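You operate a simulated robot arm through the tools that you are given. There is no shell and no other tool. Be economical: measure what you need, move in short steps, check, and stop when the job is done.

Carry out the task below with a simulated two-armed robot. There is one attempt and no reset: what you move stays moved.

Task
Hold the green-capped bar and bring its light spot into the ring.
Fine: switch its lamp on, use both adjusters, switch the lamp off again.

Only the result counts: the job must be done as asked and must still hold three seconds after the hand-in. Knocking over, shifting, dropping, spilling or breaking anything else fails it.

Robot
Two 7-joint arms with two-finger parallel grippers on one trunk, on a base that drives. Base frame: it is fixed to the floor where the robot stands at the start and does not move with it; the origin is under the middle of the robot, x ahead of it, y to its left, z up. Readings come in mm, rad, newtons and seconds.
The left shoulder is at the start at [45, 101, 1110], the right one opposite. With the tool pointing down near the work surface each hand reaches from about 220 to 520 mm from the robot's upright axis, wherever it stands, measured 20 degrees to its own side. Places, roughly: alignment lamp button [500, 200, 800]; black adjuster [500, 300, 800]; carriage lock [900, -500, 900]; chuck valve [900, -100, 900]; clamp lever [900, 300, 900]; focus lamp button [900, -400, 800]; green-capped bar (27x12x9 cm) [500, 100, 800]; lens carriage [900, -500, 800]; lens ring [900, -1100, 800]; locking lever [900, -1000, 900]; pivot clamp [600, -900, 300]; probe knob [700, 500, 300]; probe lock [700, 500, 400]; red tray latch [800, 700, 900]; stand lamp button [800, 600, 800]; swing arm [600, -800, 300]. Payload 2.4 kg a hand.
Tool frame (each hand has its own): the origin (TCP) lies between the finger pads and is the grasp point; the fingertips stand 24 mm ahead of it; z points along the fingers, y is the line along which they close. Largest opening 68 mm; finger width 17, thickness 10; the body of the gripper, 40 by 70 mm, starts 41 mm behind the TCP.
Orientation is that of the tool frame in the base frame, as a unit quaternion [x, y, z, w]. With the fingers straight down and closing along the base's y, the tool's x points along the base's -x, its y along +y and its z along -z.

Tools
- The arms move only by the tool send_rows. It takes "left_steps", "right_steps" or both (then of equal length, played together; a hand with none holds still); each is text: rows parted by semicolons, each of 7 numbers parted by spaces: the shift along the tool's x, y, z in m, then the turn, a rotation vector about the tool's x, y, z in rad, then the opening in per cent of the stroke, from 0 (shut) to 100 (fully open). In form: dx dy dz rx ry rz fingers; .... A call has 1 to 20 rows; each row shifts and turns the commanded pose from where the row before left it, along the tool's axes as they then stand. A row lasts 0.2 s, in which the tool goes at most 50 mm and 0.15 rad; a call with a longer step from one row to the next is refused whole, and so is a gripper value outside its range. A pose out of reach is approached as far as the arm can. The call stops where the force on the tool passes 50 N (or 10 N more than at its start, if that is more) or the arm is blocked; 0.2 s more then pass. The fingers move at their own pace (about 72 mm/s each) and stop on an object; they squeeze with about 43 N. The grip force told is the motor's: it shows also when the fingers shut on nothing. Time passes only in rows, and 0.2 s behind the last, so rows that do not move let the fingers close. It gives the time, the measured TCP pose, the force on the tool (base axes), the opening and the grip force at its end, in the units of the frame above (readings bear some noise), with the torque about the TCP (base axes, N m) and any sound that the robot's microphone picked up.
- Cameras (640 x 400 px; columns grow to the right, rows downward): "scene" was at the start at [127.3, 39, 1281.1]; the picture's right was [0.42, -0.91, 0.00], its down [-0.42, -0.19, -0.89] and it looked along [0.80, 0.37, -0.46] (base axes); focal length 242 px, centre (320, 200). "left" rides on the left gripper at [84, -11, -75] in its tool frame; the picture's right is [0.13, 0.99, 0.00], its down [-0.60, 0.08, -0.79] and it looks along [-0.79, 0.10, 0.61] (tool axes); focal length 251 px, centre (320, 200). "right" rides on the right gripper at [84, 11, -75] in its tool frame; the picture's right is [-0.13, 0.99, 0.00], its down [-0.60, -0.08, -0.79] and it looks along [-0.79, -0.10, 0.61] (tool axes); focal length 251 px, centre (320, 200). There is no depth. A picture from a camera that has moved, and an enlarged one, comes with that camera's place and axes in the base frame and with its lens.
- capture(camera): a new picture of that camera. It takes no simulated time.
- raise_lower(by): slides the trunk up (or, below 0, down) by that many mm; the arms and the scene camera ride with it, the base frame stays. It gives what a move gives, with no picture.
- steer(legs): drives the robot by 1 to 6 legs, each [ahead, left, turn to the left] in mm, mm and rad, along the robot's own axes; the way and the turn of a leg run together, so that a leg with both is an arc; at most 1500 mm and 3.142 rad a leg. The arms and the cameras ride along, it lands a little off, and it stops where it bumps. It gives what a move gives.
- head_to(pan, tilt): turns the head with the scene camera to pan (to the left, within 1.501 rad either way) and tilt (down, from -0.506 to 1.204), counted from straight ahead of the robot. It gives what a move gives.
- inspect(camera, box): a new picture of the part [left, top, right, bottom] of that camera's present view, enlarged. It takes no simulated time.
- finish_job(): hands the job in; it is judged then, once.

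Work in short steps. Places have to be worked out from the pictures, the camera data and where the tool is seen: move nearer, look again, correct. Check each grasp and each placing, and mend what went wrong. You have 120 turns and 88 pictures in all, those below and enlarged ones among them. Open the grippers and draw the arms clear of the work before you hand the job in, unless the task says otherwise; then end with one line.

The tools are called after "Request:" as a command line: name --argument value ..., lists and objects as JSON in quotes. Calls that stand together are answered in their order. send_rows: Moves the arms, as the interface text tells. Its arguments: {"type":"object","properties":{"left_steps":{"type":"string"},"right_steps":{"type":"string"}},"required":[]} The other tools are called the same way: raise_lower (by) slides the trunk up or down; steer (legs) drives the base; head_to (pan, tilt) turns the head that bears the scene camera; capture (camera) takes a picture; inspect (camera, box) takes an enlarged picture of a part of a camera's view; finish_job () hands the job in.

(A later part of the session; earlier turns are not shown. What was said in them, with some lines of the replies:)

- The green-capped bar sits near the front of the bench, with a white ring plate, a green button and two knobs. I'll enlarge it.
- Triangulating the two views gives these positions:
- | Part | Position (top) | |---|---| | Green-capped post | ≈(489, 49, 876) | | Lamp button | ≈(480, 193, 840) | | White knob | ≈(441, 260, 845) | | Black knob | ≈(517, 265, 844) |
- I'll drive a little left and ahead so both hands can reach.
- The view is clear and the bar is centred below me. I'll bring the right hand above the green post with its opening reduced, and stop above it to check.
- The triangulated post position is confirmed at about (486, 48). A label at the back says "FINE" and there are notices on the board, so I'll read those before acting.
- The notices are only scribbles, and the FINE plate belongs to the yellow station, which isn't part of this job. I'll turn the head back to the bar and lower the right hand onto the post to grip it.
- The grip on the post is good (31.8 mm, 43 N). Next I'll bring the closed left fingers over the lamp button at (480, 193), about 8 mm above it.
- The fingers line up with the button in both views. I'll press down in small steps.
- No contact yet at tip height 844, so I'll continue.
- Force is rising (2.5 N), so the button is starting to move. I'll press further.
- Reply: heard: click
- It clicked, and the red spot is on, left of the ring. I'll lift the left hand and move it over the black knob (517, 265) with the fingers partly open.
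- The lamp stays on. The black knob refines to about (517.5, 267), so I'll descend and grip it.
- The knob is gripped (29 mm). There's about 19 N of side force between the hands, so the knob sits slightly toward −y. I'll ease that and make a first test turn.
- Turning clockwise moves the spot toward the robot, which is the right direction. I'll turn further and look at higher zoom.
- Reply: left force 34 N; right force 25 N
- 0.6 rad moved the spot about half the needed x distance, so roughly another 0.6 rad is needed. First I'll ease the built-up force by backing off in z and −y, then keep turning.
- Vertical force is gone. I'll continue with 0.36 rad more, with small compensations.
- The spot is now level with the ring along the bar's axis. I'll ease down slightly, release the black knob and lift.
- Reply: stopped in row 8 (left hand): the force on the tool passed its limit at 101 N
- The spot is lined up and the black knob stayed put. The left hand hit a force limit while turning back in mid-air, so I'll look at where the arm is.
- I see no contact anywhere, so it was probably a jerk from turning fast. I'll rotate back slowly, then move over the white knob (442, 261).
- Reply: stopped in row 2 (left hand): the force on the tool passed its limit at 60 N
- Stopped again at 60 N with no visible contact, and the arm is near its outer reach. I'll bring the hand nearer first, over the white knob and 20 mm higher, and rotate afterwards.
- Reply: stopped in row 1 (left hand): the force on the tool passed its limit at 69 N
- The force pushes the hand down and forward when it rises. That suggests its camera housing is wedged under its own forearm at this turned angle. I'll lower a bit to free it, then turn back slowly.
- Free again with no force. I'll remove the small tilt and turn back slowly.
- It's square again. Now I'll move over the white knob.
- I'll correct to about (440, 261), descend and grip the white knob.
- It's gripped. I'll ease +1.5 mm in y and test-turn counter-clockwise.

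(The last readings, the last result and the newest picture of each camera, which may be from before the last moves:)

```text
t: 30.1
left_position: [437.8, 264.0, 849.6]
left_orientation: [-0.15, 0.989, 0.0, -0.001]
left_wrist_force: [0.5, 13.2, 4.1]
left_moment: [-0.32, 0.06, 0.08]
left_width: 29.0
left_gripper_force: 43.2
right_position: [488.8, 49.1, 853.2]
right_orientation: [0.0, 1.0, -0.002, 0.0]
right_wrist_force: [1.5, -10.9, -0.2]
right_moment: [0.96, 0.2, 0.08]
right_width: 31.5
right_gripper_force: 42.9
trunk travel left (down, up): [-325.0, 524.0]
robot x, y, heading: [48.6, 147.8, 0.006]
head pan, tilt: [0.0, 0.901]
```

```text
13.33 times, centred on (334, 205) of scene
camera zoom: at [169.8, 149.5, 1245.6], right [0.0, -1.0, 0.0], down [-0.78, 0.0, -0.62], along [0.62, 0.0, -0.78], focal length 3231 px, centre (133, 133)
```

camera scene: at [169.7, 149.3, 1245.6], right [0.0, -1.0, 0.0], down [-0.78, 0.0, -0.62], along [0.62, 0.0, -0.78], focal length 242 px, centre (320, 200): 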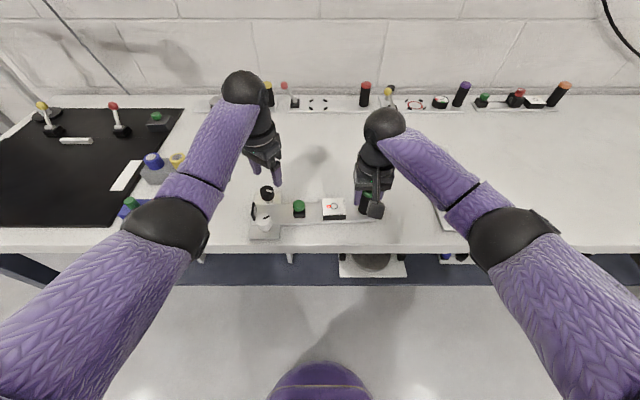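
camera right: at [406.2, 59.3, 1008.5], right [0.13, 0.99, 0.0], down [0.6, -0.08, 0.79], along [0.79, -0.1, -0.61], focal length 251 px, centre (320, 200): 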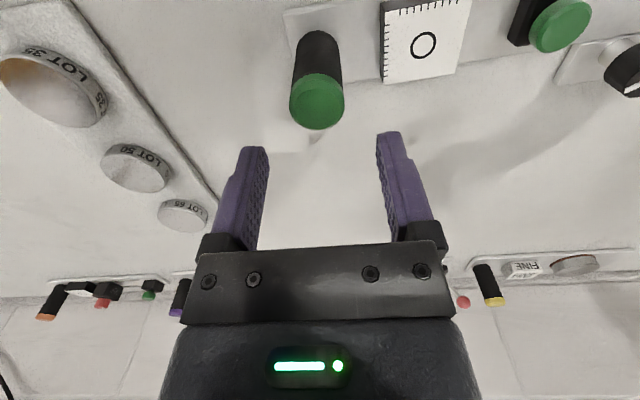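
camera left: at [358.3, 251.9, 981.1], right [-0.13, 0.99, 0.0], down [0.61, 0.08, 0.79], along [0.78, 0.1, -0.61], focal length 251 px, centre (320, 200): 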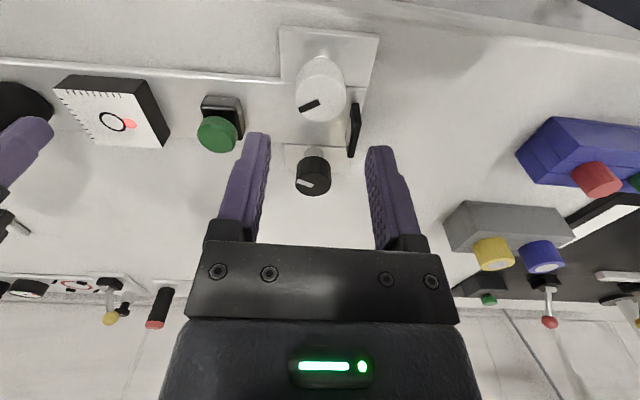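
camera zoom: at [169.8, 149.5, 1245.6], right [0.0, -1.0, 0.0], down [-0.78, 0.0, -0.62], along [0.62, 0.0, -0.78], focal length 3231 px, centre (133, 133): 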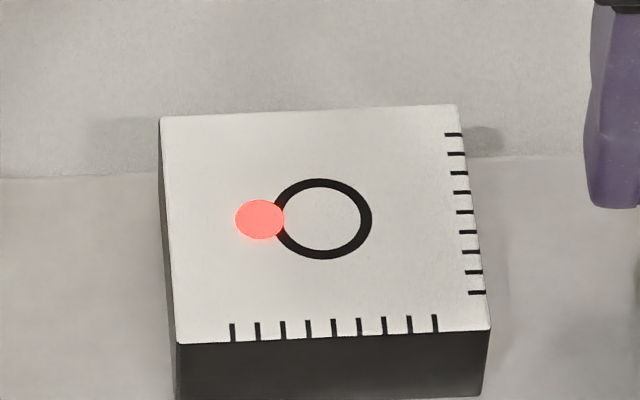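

Right direction: 0.3 rad gave about 14 px, with about 61 px left. I'll turn 0.6 rad more.

Request:
send_rows --left_steps "-0.0003 0.001 -0.0005 0 0 -0.1 0; 0 0 0 0 0 -0.1 0; 0 0 0 0 0 -0.1 0; 0 0 0 0 0 -0.1 0; 0 0 0 0 0 -0.1 0; 0 0 0 0 0 -0.1 0; 0 0 0 0 0 0 0"

Request:
inspect --camera "scene" --box '[310, 190, 358, 220]'

Request:
inspect --camera "scene" --box '[230, 130, 422, 250]'

```text
t: 31.8
left_position: [438.1, 263.3, 850.0]
left_orientation: [-0.435, 0.9, 0.0, -0.001]
left_wrist_force: [-8.5, 10.8, 6.3]
left_moment: [-0.72, 0.29, 0.0]
left_width: 28.9
left_gripper_force: 42.7
right_position: [488.5, 48.6, 854.9]
right_orientation: [-0.001, 1.0, -0.001, 0.0]
right_wrist_force: [5.2, -11.1, -0.8]
right_moment: [0.56, -0.38, -0.51]
right_width: 31.2
right_gripper_force: 42.9
trunk travel left (down, up): [-325.0, 524.0]
robot x, y, heading: [48.2, 153.6, -0.002]
head pan, tilt: [0.0, 0.901]
```

```text
13.33 times, centred on (334, 205) of scene
camera zoom: at [169.2, 149.3, 1245.7], right [0.0, -1.0, 0.0], down [-0.78, 0.0, -0.62], along [0.62, 0.0, -0.78], focal length 3231 px, centre (133, 133)
```

zoom: 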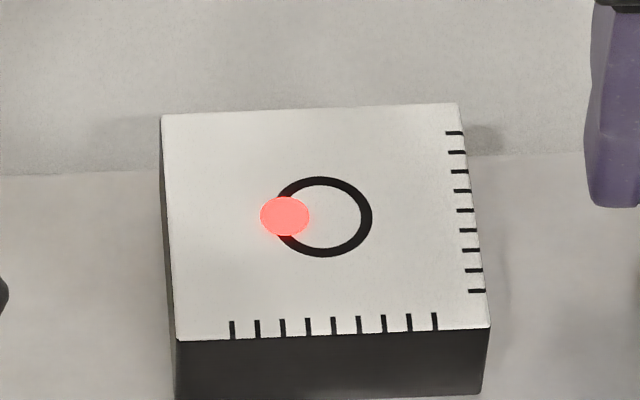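

```text
3.33 times, centred on (326, 190) of scene
camera zoom: at [169.2, 149.3, 1245.7], right [0.0, -1.0, 0.0], down [-0.78, 0.0, -0.62], along [0.62, 0.0, -0.78], focal length 808 px, centre (300, 233)
```

zoom: 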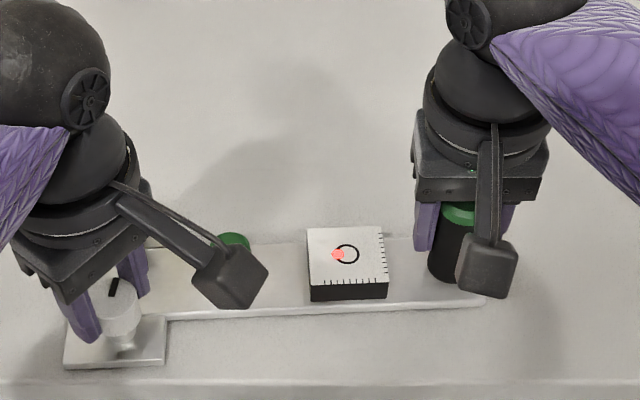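

Halfway there (37 px left, needing about 0.88 rad). I'll turn another 0.45 rad.

Request:
send_rows --left_steps "-0.0003 0.0012 -0.0005 0 0 -0.09 0; 0 0 0 0 0 -0.09 0; 0 0 0 0 0 -0.09 0; 0 0 0 0 0 -0.09 0; 0 0 0 0 0 -0.09 0; 0 0 0 0 0 0 0"

Request:
inspect --camera "scene" --box '[310, 190, 358, 220]'

```text
t: 33.1
left_position: [439.5, 264.3, 850.8]
left_orientation: [-0.625, 0.781, 0.001, -0.001]
left_wrist_force: [-2.9, 9.9, -5.4]
left_moment: [0.51, 0.23, 0.08]
left_width: 29.1
left_gripper_force: 43.4
right_position: [489.2, 50.0, 853.8]
right_orientation: [-0.001, 1.0, -0.001, 0.0]
right_wrist_force: [1.5, -10.4, 6.5]
right_moment: [1.2, 0.27, -0.08]
right_width: 31.6
right_gripper_force: 43.0
trunk travel left (down, up): [-325.0, 524.0]
robot x, y, heading: [45.7, 149.2, -0.001]
head pan, tilt: [0.0, 0.901]
```

```text
13.33 times, centred on (334, 205) of scene
camera zoom: at [170.0, 149.5, 1245.6], right [0.0, -1.0, 0.0], down [-0.78, 0.0, -0.62], along [0.62, 0.0, -0.78], focal length 3231 px, centre (133, 133)
```

zoom: 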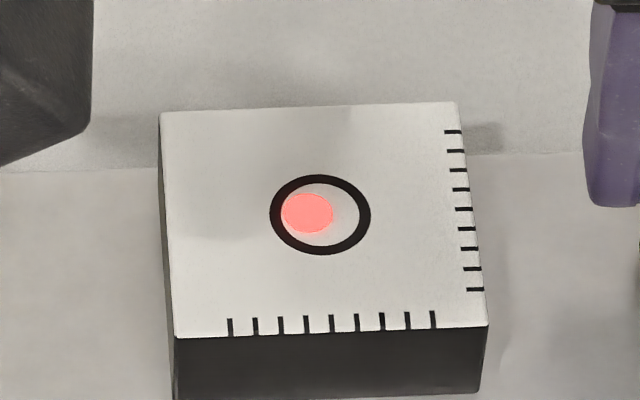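

Nearly centred, 13 px left. I'll turn 0.28 rad more.

Request:
send_rows --left_steps "0 0 0.0003 0 0 -0.07 0; 0 0 0 0 0 -0.07 0; 0 0 0 0 0 -0.07 0; 0 0 0 0 0 -0.07 0; 0 0 0 0 0 0 0"

Request:
inspect --camera "scene" --box '[310, 190, 358, 220]'

```text
t: 34.4
left_position: [438.5, 264.4, 850.2]
left_orientation: [0.728, -0.686, -0.002, 0.002]
left_wrist_force: [-5.5, 17.2, -1.9]
left_moment: [-0.04, 0.46, 0.09]
left_width: 29.2
left_gripper_force: 43.0
right_position: [488.3, 48.3, 854.1]
right_orientation: [0.0, 1.0, 0.0, 0.0]
right_wrist_force: [6.4, -17.6, 3.7]
right_moment: [0.79, -0.36, -0.41]
right_width: 31.7
right_gripper_force: 42.7
trunk travel left (down, up): [-325.0, 524.0]
robot x, y, heading: [50.4, 150.0, -0.003]
head pan, tilt: [0.0, 0.901]
```

```text
13.33 times, centred on (334, 205) of scene
camera zoom: at [169.9, 149.5, 1245.6], right [0.0, -1.0, 0.0], down [-0.78, 0.0, -0.62], along [0.62, 0.0, -0.78], focal length 3231 px, centre (133, 133)
```

zoom: 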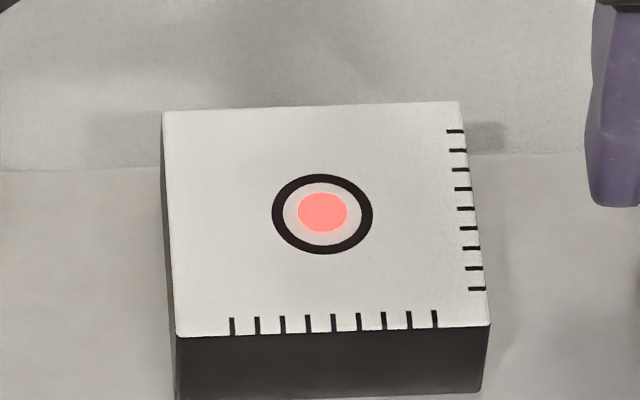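

The spot is centred in the ring. I'll ease the side force, release, lift and turn back slowly.

Request:
send_rows --left_steps "-0.0012 0 0 0 0 0 0; 0 0 0 0 0 0 60; 0 0 0 0 0 0 65; 0 0 -0.01 0 0 0 65; 0 0 -0.02 0 0 0 65; 0 0 -0.02 0 0 0 65; 0 0 0 0 0 0 65"

Request:
inspect --camera "scene" --box '[310, 190, 358, 220]'

Request:
send_rows --left_steps "0 0 0 0 0 0.06 30; 0 0 0 0 0 0.09 0; 0 0 0 0 0 0.09 0; 0 0 0 0 0 0.09 0; 0 0 0 0 0 0.09 0; 0 0 0 0 0 0.09 0; 0 0 0 0 0 0.09 0; 0 0 0 0 0 0.09 0; 0 0 0 0 0 0.09 0; 0 0 0 0 0 0.09 0; 0 0 0 0 0 0.09 0; 0 0 0 0 0 0.09 0; 0 0 0 0 0 0.09 0; 0 0 0 0 0 0.09 0; 0 0 0 0 0 0.09 0; 0 0 0 0 0 0.09 0; 0 0 0 0 0 0.09 0; 0 0 0 0 0 0.09 0; 0 0 0 0 0 0.04 0; 0 0 0 0 0 0 0"

```text
t: 36.0
left_position: [439.1, 263.6, 901.4]
left_orientation: [0.727, -0.687, -0.001, 0.001]
left_wrist_force: [-0.8, -0.2, -0.5]
left_moment: [-0.01, 0.03, -0.01]
left_width: 44.3
left_gripper_force: 0.1
right_position: [489.0, 49.5, 852.8]
right_orientation: [-0.001, 1.0, 0.0, 0.0]
right_wrist_force: [-1.0, 1.7, 0.2]
right_moment: [0.63, -0.22, 0.12]
right_width: 31.5
right_gripper_force: 43.2
trunk travel left (down, up): [-325.0, 524.0]
robot x, y, heading: [49.4, 149.5, 0.002]
head pan, tilt: [0.0, 0.901]
```

```text
13.33 times, centred on (334, 205) of scene
camera zoom: at [169.6, 149.6, 1245.6], right [0.0, -1.0, 0.0], down [-0.78, 0.0, -0.62], along [0.62, 0.0, -0.78], focal length 3231 px, centre (133, 133)
```

zoom: 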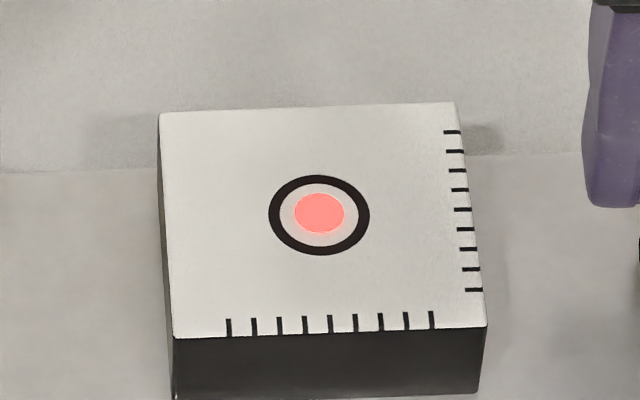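

```text
t: 40.1
left_position: [438.3, 266.5, 901.3]
left_orientation: [0.002, 1.0, -0.001, -0.001]
left_wrist_force: [-0.3, 1.1, -0.1]
left_moment: [0.04, -0.03, -0.02]
left_width: 0.3
left_gripper_force: 23.5
right_position: [489.8, 48.5, 853.4]
right_orientation: [-0.001, 1.0, 0.0, 0.0]
right_wrist_force: [0.5, 0.4, 1.0]
right_moment: [0.76, 0.06, -0.06]
right_width: 31.6
right_gripper_force: 43.0
trunk travel left (down, up): [-325.0, 524.0]
robot x, y, heading: [50.7, 148.2, -0.004]
head pan, tilt: [0.0, 0.901]
```

The spot stays centred after release. I'll move the closed left fingers over the lamp button.

Request:
send_rows --left_steps "-0.014 -0.024 0 0 0 0 0; -0.014 -0.024 0 0 0 0 0; -0.0137 -0.024 0 0 0 0 0; 0 0 0.015 0 0 0 0; 0 0 0.01 0 0 0 0; 0 0 0 0 0 0 0"

Request:
capture --camera "left"

```text
t: 41.5
left_position: [479.2, 194.2, 874.2]
left_orientation: [0.002, 1.0, 0.001, -0.001]
left_wrist_force: [-0.1, 0.0, 0.4]
left_moment: [0.02, 0.01, -0.02]
left_width: 0.1
left_gripper_force: 23.3
right_position: [488.8, 48.3, 853.0]
right_orientation: [-0.001, 1.0, 0.0, -0.001]
right_wrist_force: [0.7, -0.3, -0.4]
right_moment: [0.75, 0.03, -0.09]
right_width: 31.7
right_gripper_force: 43.1
trunk travel left (down, up): [-325.0, 524.0]
robot x, y, heading: [47.1, 150.1, -0.004]
head pan, tilt: [0.0, 0.901]
```

```text
50 pictures are left
camera left: at [397.3, 184.0, 949.9], right [-0.13, 0.99, 0.0], down [0.61, 0.08, 0.79], along [0.79, 0.1, -0.61], focal length 251 px, centre (320, 200)
```

left: 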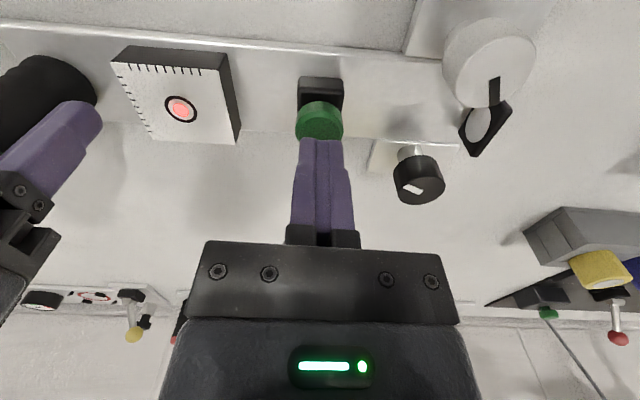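

Aligned. I'll press in small steps until it clicks once.

Request:
send_rows --left_steps "0 0 0.006 0 0 0 0; 0 0 0.003 0 0 0 0; 0 0 0.001 0 0 0 0; 0 0 0.001 0 0 0 0; 0 0 0.001 0 0 0 0; 0 0 0.001 0 0 0 0; 0 0 0 0 0 0 0"

Request:
inspect --camera "scene" --box '[230, 130, 422, 250]'

```text
t: 43.1
left_position: [480.9, 193.7, 863.3]
left_orientation: [0.002, 1.0, 0.0, -0.002]
left_wrist_force: [0.8, -0.9, 2.2]
left_moment: [-0.02, 0.0, 0.0]
left_width: 0.0
left_gripper_force: 23.2
right_position: [489.7, 48.3, 853.0]
right_orientation: [-0.001, 1.0, 0.001, 0.0]
right_wrist_force: [1.1, -0.7, 0.7]
right_moment: [0.62, -0.09, -0.16]
right_width: 31.9
right_gripper_force: 43.1
trunk travel left (down, up): [-325.0, 524.0]
robot x, y, heading: [49.7, 150.4, 0.004]
head pan, tilt: [0.0, 0.901]
heard: click
```

```text
3.33 times, centred on (326, 190) of scene
camera zoom: at [169.7, 149.1, 1245.6], right [0.0, -1.0, 0.0], down [-0.78, 0.0, -0.62], along [0.62, 0.0, -0.78], focal length 808 px, centre (300, 233)
```

zoom: 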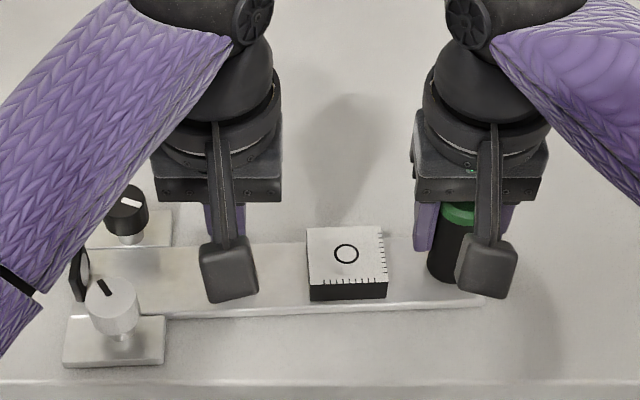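

It clicked and the lamp is off with the spot left centred. I'll lift the left hand away, then release the post and withdraw the right hand straight up.

Request:
send_rows --left_steps "0 0 -0.02 0 0 0 0; 0 0 -0.03 0 0 0 0; 0 0 -0.03 0 0 0 0; 0 0.02 -0.03 0 0 0 0; 0 0.02 -0.03 0 0 0 30; 0 0.02 -0.03 0 0 0 60; 0 0 0 0 0 0 60"

Request:
send_rows --right_steps "0 0 0 0 0 0 60; 0 0 0 0 0 0 80; 0 0 0 0 0 0 80; 0 0 -0.02 0 0 0 80; 0 0 -0.03 0 0 0 80; 0 0 -0.04 0 0 0 80; 0 0 -0.04 0 0 0 80; 0 0 -0.04 0 0 0 80; 0 0 0 0 0 0 80"

Request:
capture --camera "scene"

Request:
inspect --camera "scene" --box '[230, 130, 422, 250]'

```text
t: 44.8
left_position: [480.5, 252.0, 1033.2]
left_orientation: [0.001, 1.0, 0.0, -0.002]
left_wrist_force: [0.2, -0.6, 0.6]
left_moment: [0.03, 0.0, -0.01]
left_width: 40.7
left_gripper_force: 0.0
right_position: [488.0, 49.0, 853.5]
right_orientation: [-0.002, 1.0, 0.0, 0.0]
right_wrist_force: [-0.1, -0.7, 0.5]
right_moment: [0.67, 0.03, 0.0]
right_width: 31.6
right_gripper_force: 42.4
trunk travel left (down, up): [-325.0, 524.0]
robot x, y, heading: [49.7, 148.4, -0.001]
head pan, tilt: [0.0, 0.901]
```

```text
t: 46.8
left_position: [481.0, 253.2, 1032.1]
left_orientation: [0.002, 1.0, 0.0, -0.002]
left_wrist_force: [-0.1, 0.6, -0.3]
left_moment: [0.0, 0.03, 0.0]
left_width: 40.6
left_gripper_force: 0.1
right_position: [487.9, 49.2, 1024.0]
right_orientation: [-0.001, 1.0, 0.0, 0.0]
right_wrist_force: [-0.2, 0.3, -0.5]
right_moment: [-0.01, 0.03, 0.01]
right_width: 54.3
right_gripper_force: 0.1
trunk travel left (down, up): [-325.0, 524.0]
robot x, y, heading: [48.9, 150.8, 0.001]
head pan, tilt: [0.0, 0.901]
```

```text
48 pictures are left
camera scene: at [169.6, 149.5, 1245.6], right [0.0, -1.0, 0.0], down [-0.78, 0.0, -0.62], along [0.62, 0.0, -0.78], focal length 242 px, centre (320, 200)
```

scene: 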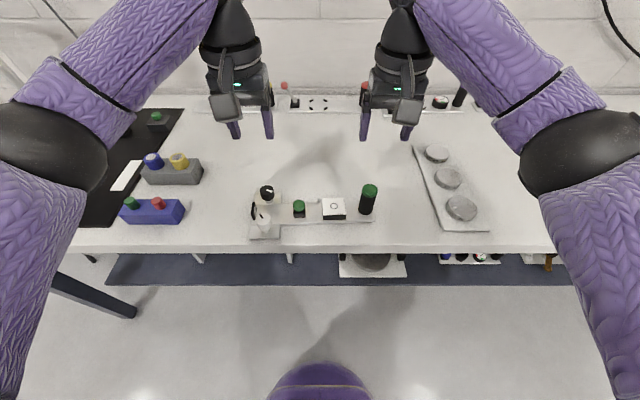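

```text
3.33 times, centred on (326, 190) of scene
camera zoom: at [169.6, 149.5, 1245.6], right [0.0, -1.0, 0.0], down [-0.78, 0.0, -0.62], along [0.62, 0.0, -0.78], focal length 808 px, centre (300, 233)
```

zoom: 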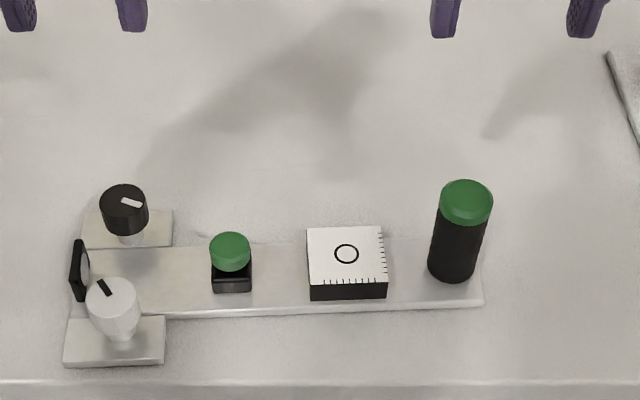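

Lamp off, knobs set, the bar where it was, and both hands open and clear. I'm handing in.

Request:
finish_job

```text
The job is handed in.
```

The light spot is centred in the ring, set with both adjusters while the right hand held the green-capped bar. The lamp is switched off again, both hands are open and clear of the bench, and the job is handed in.
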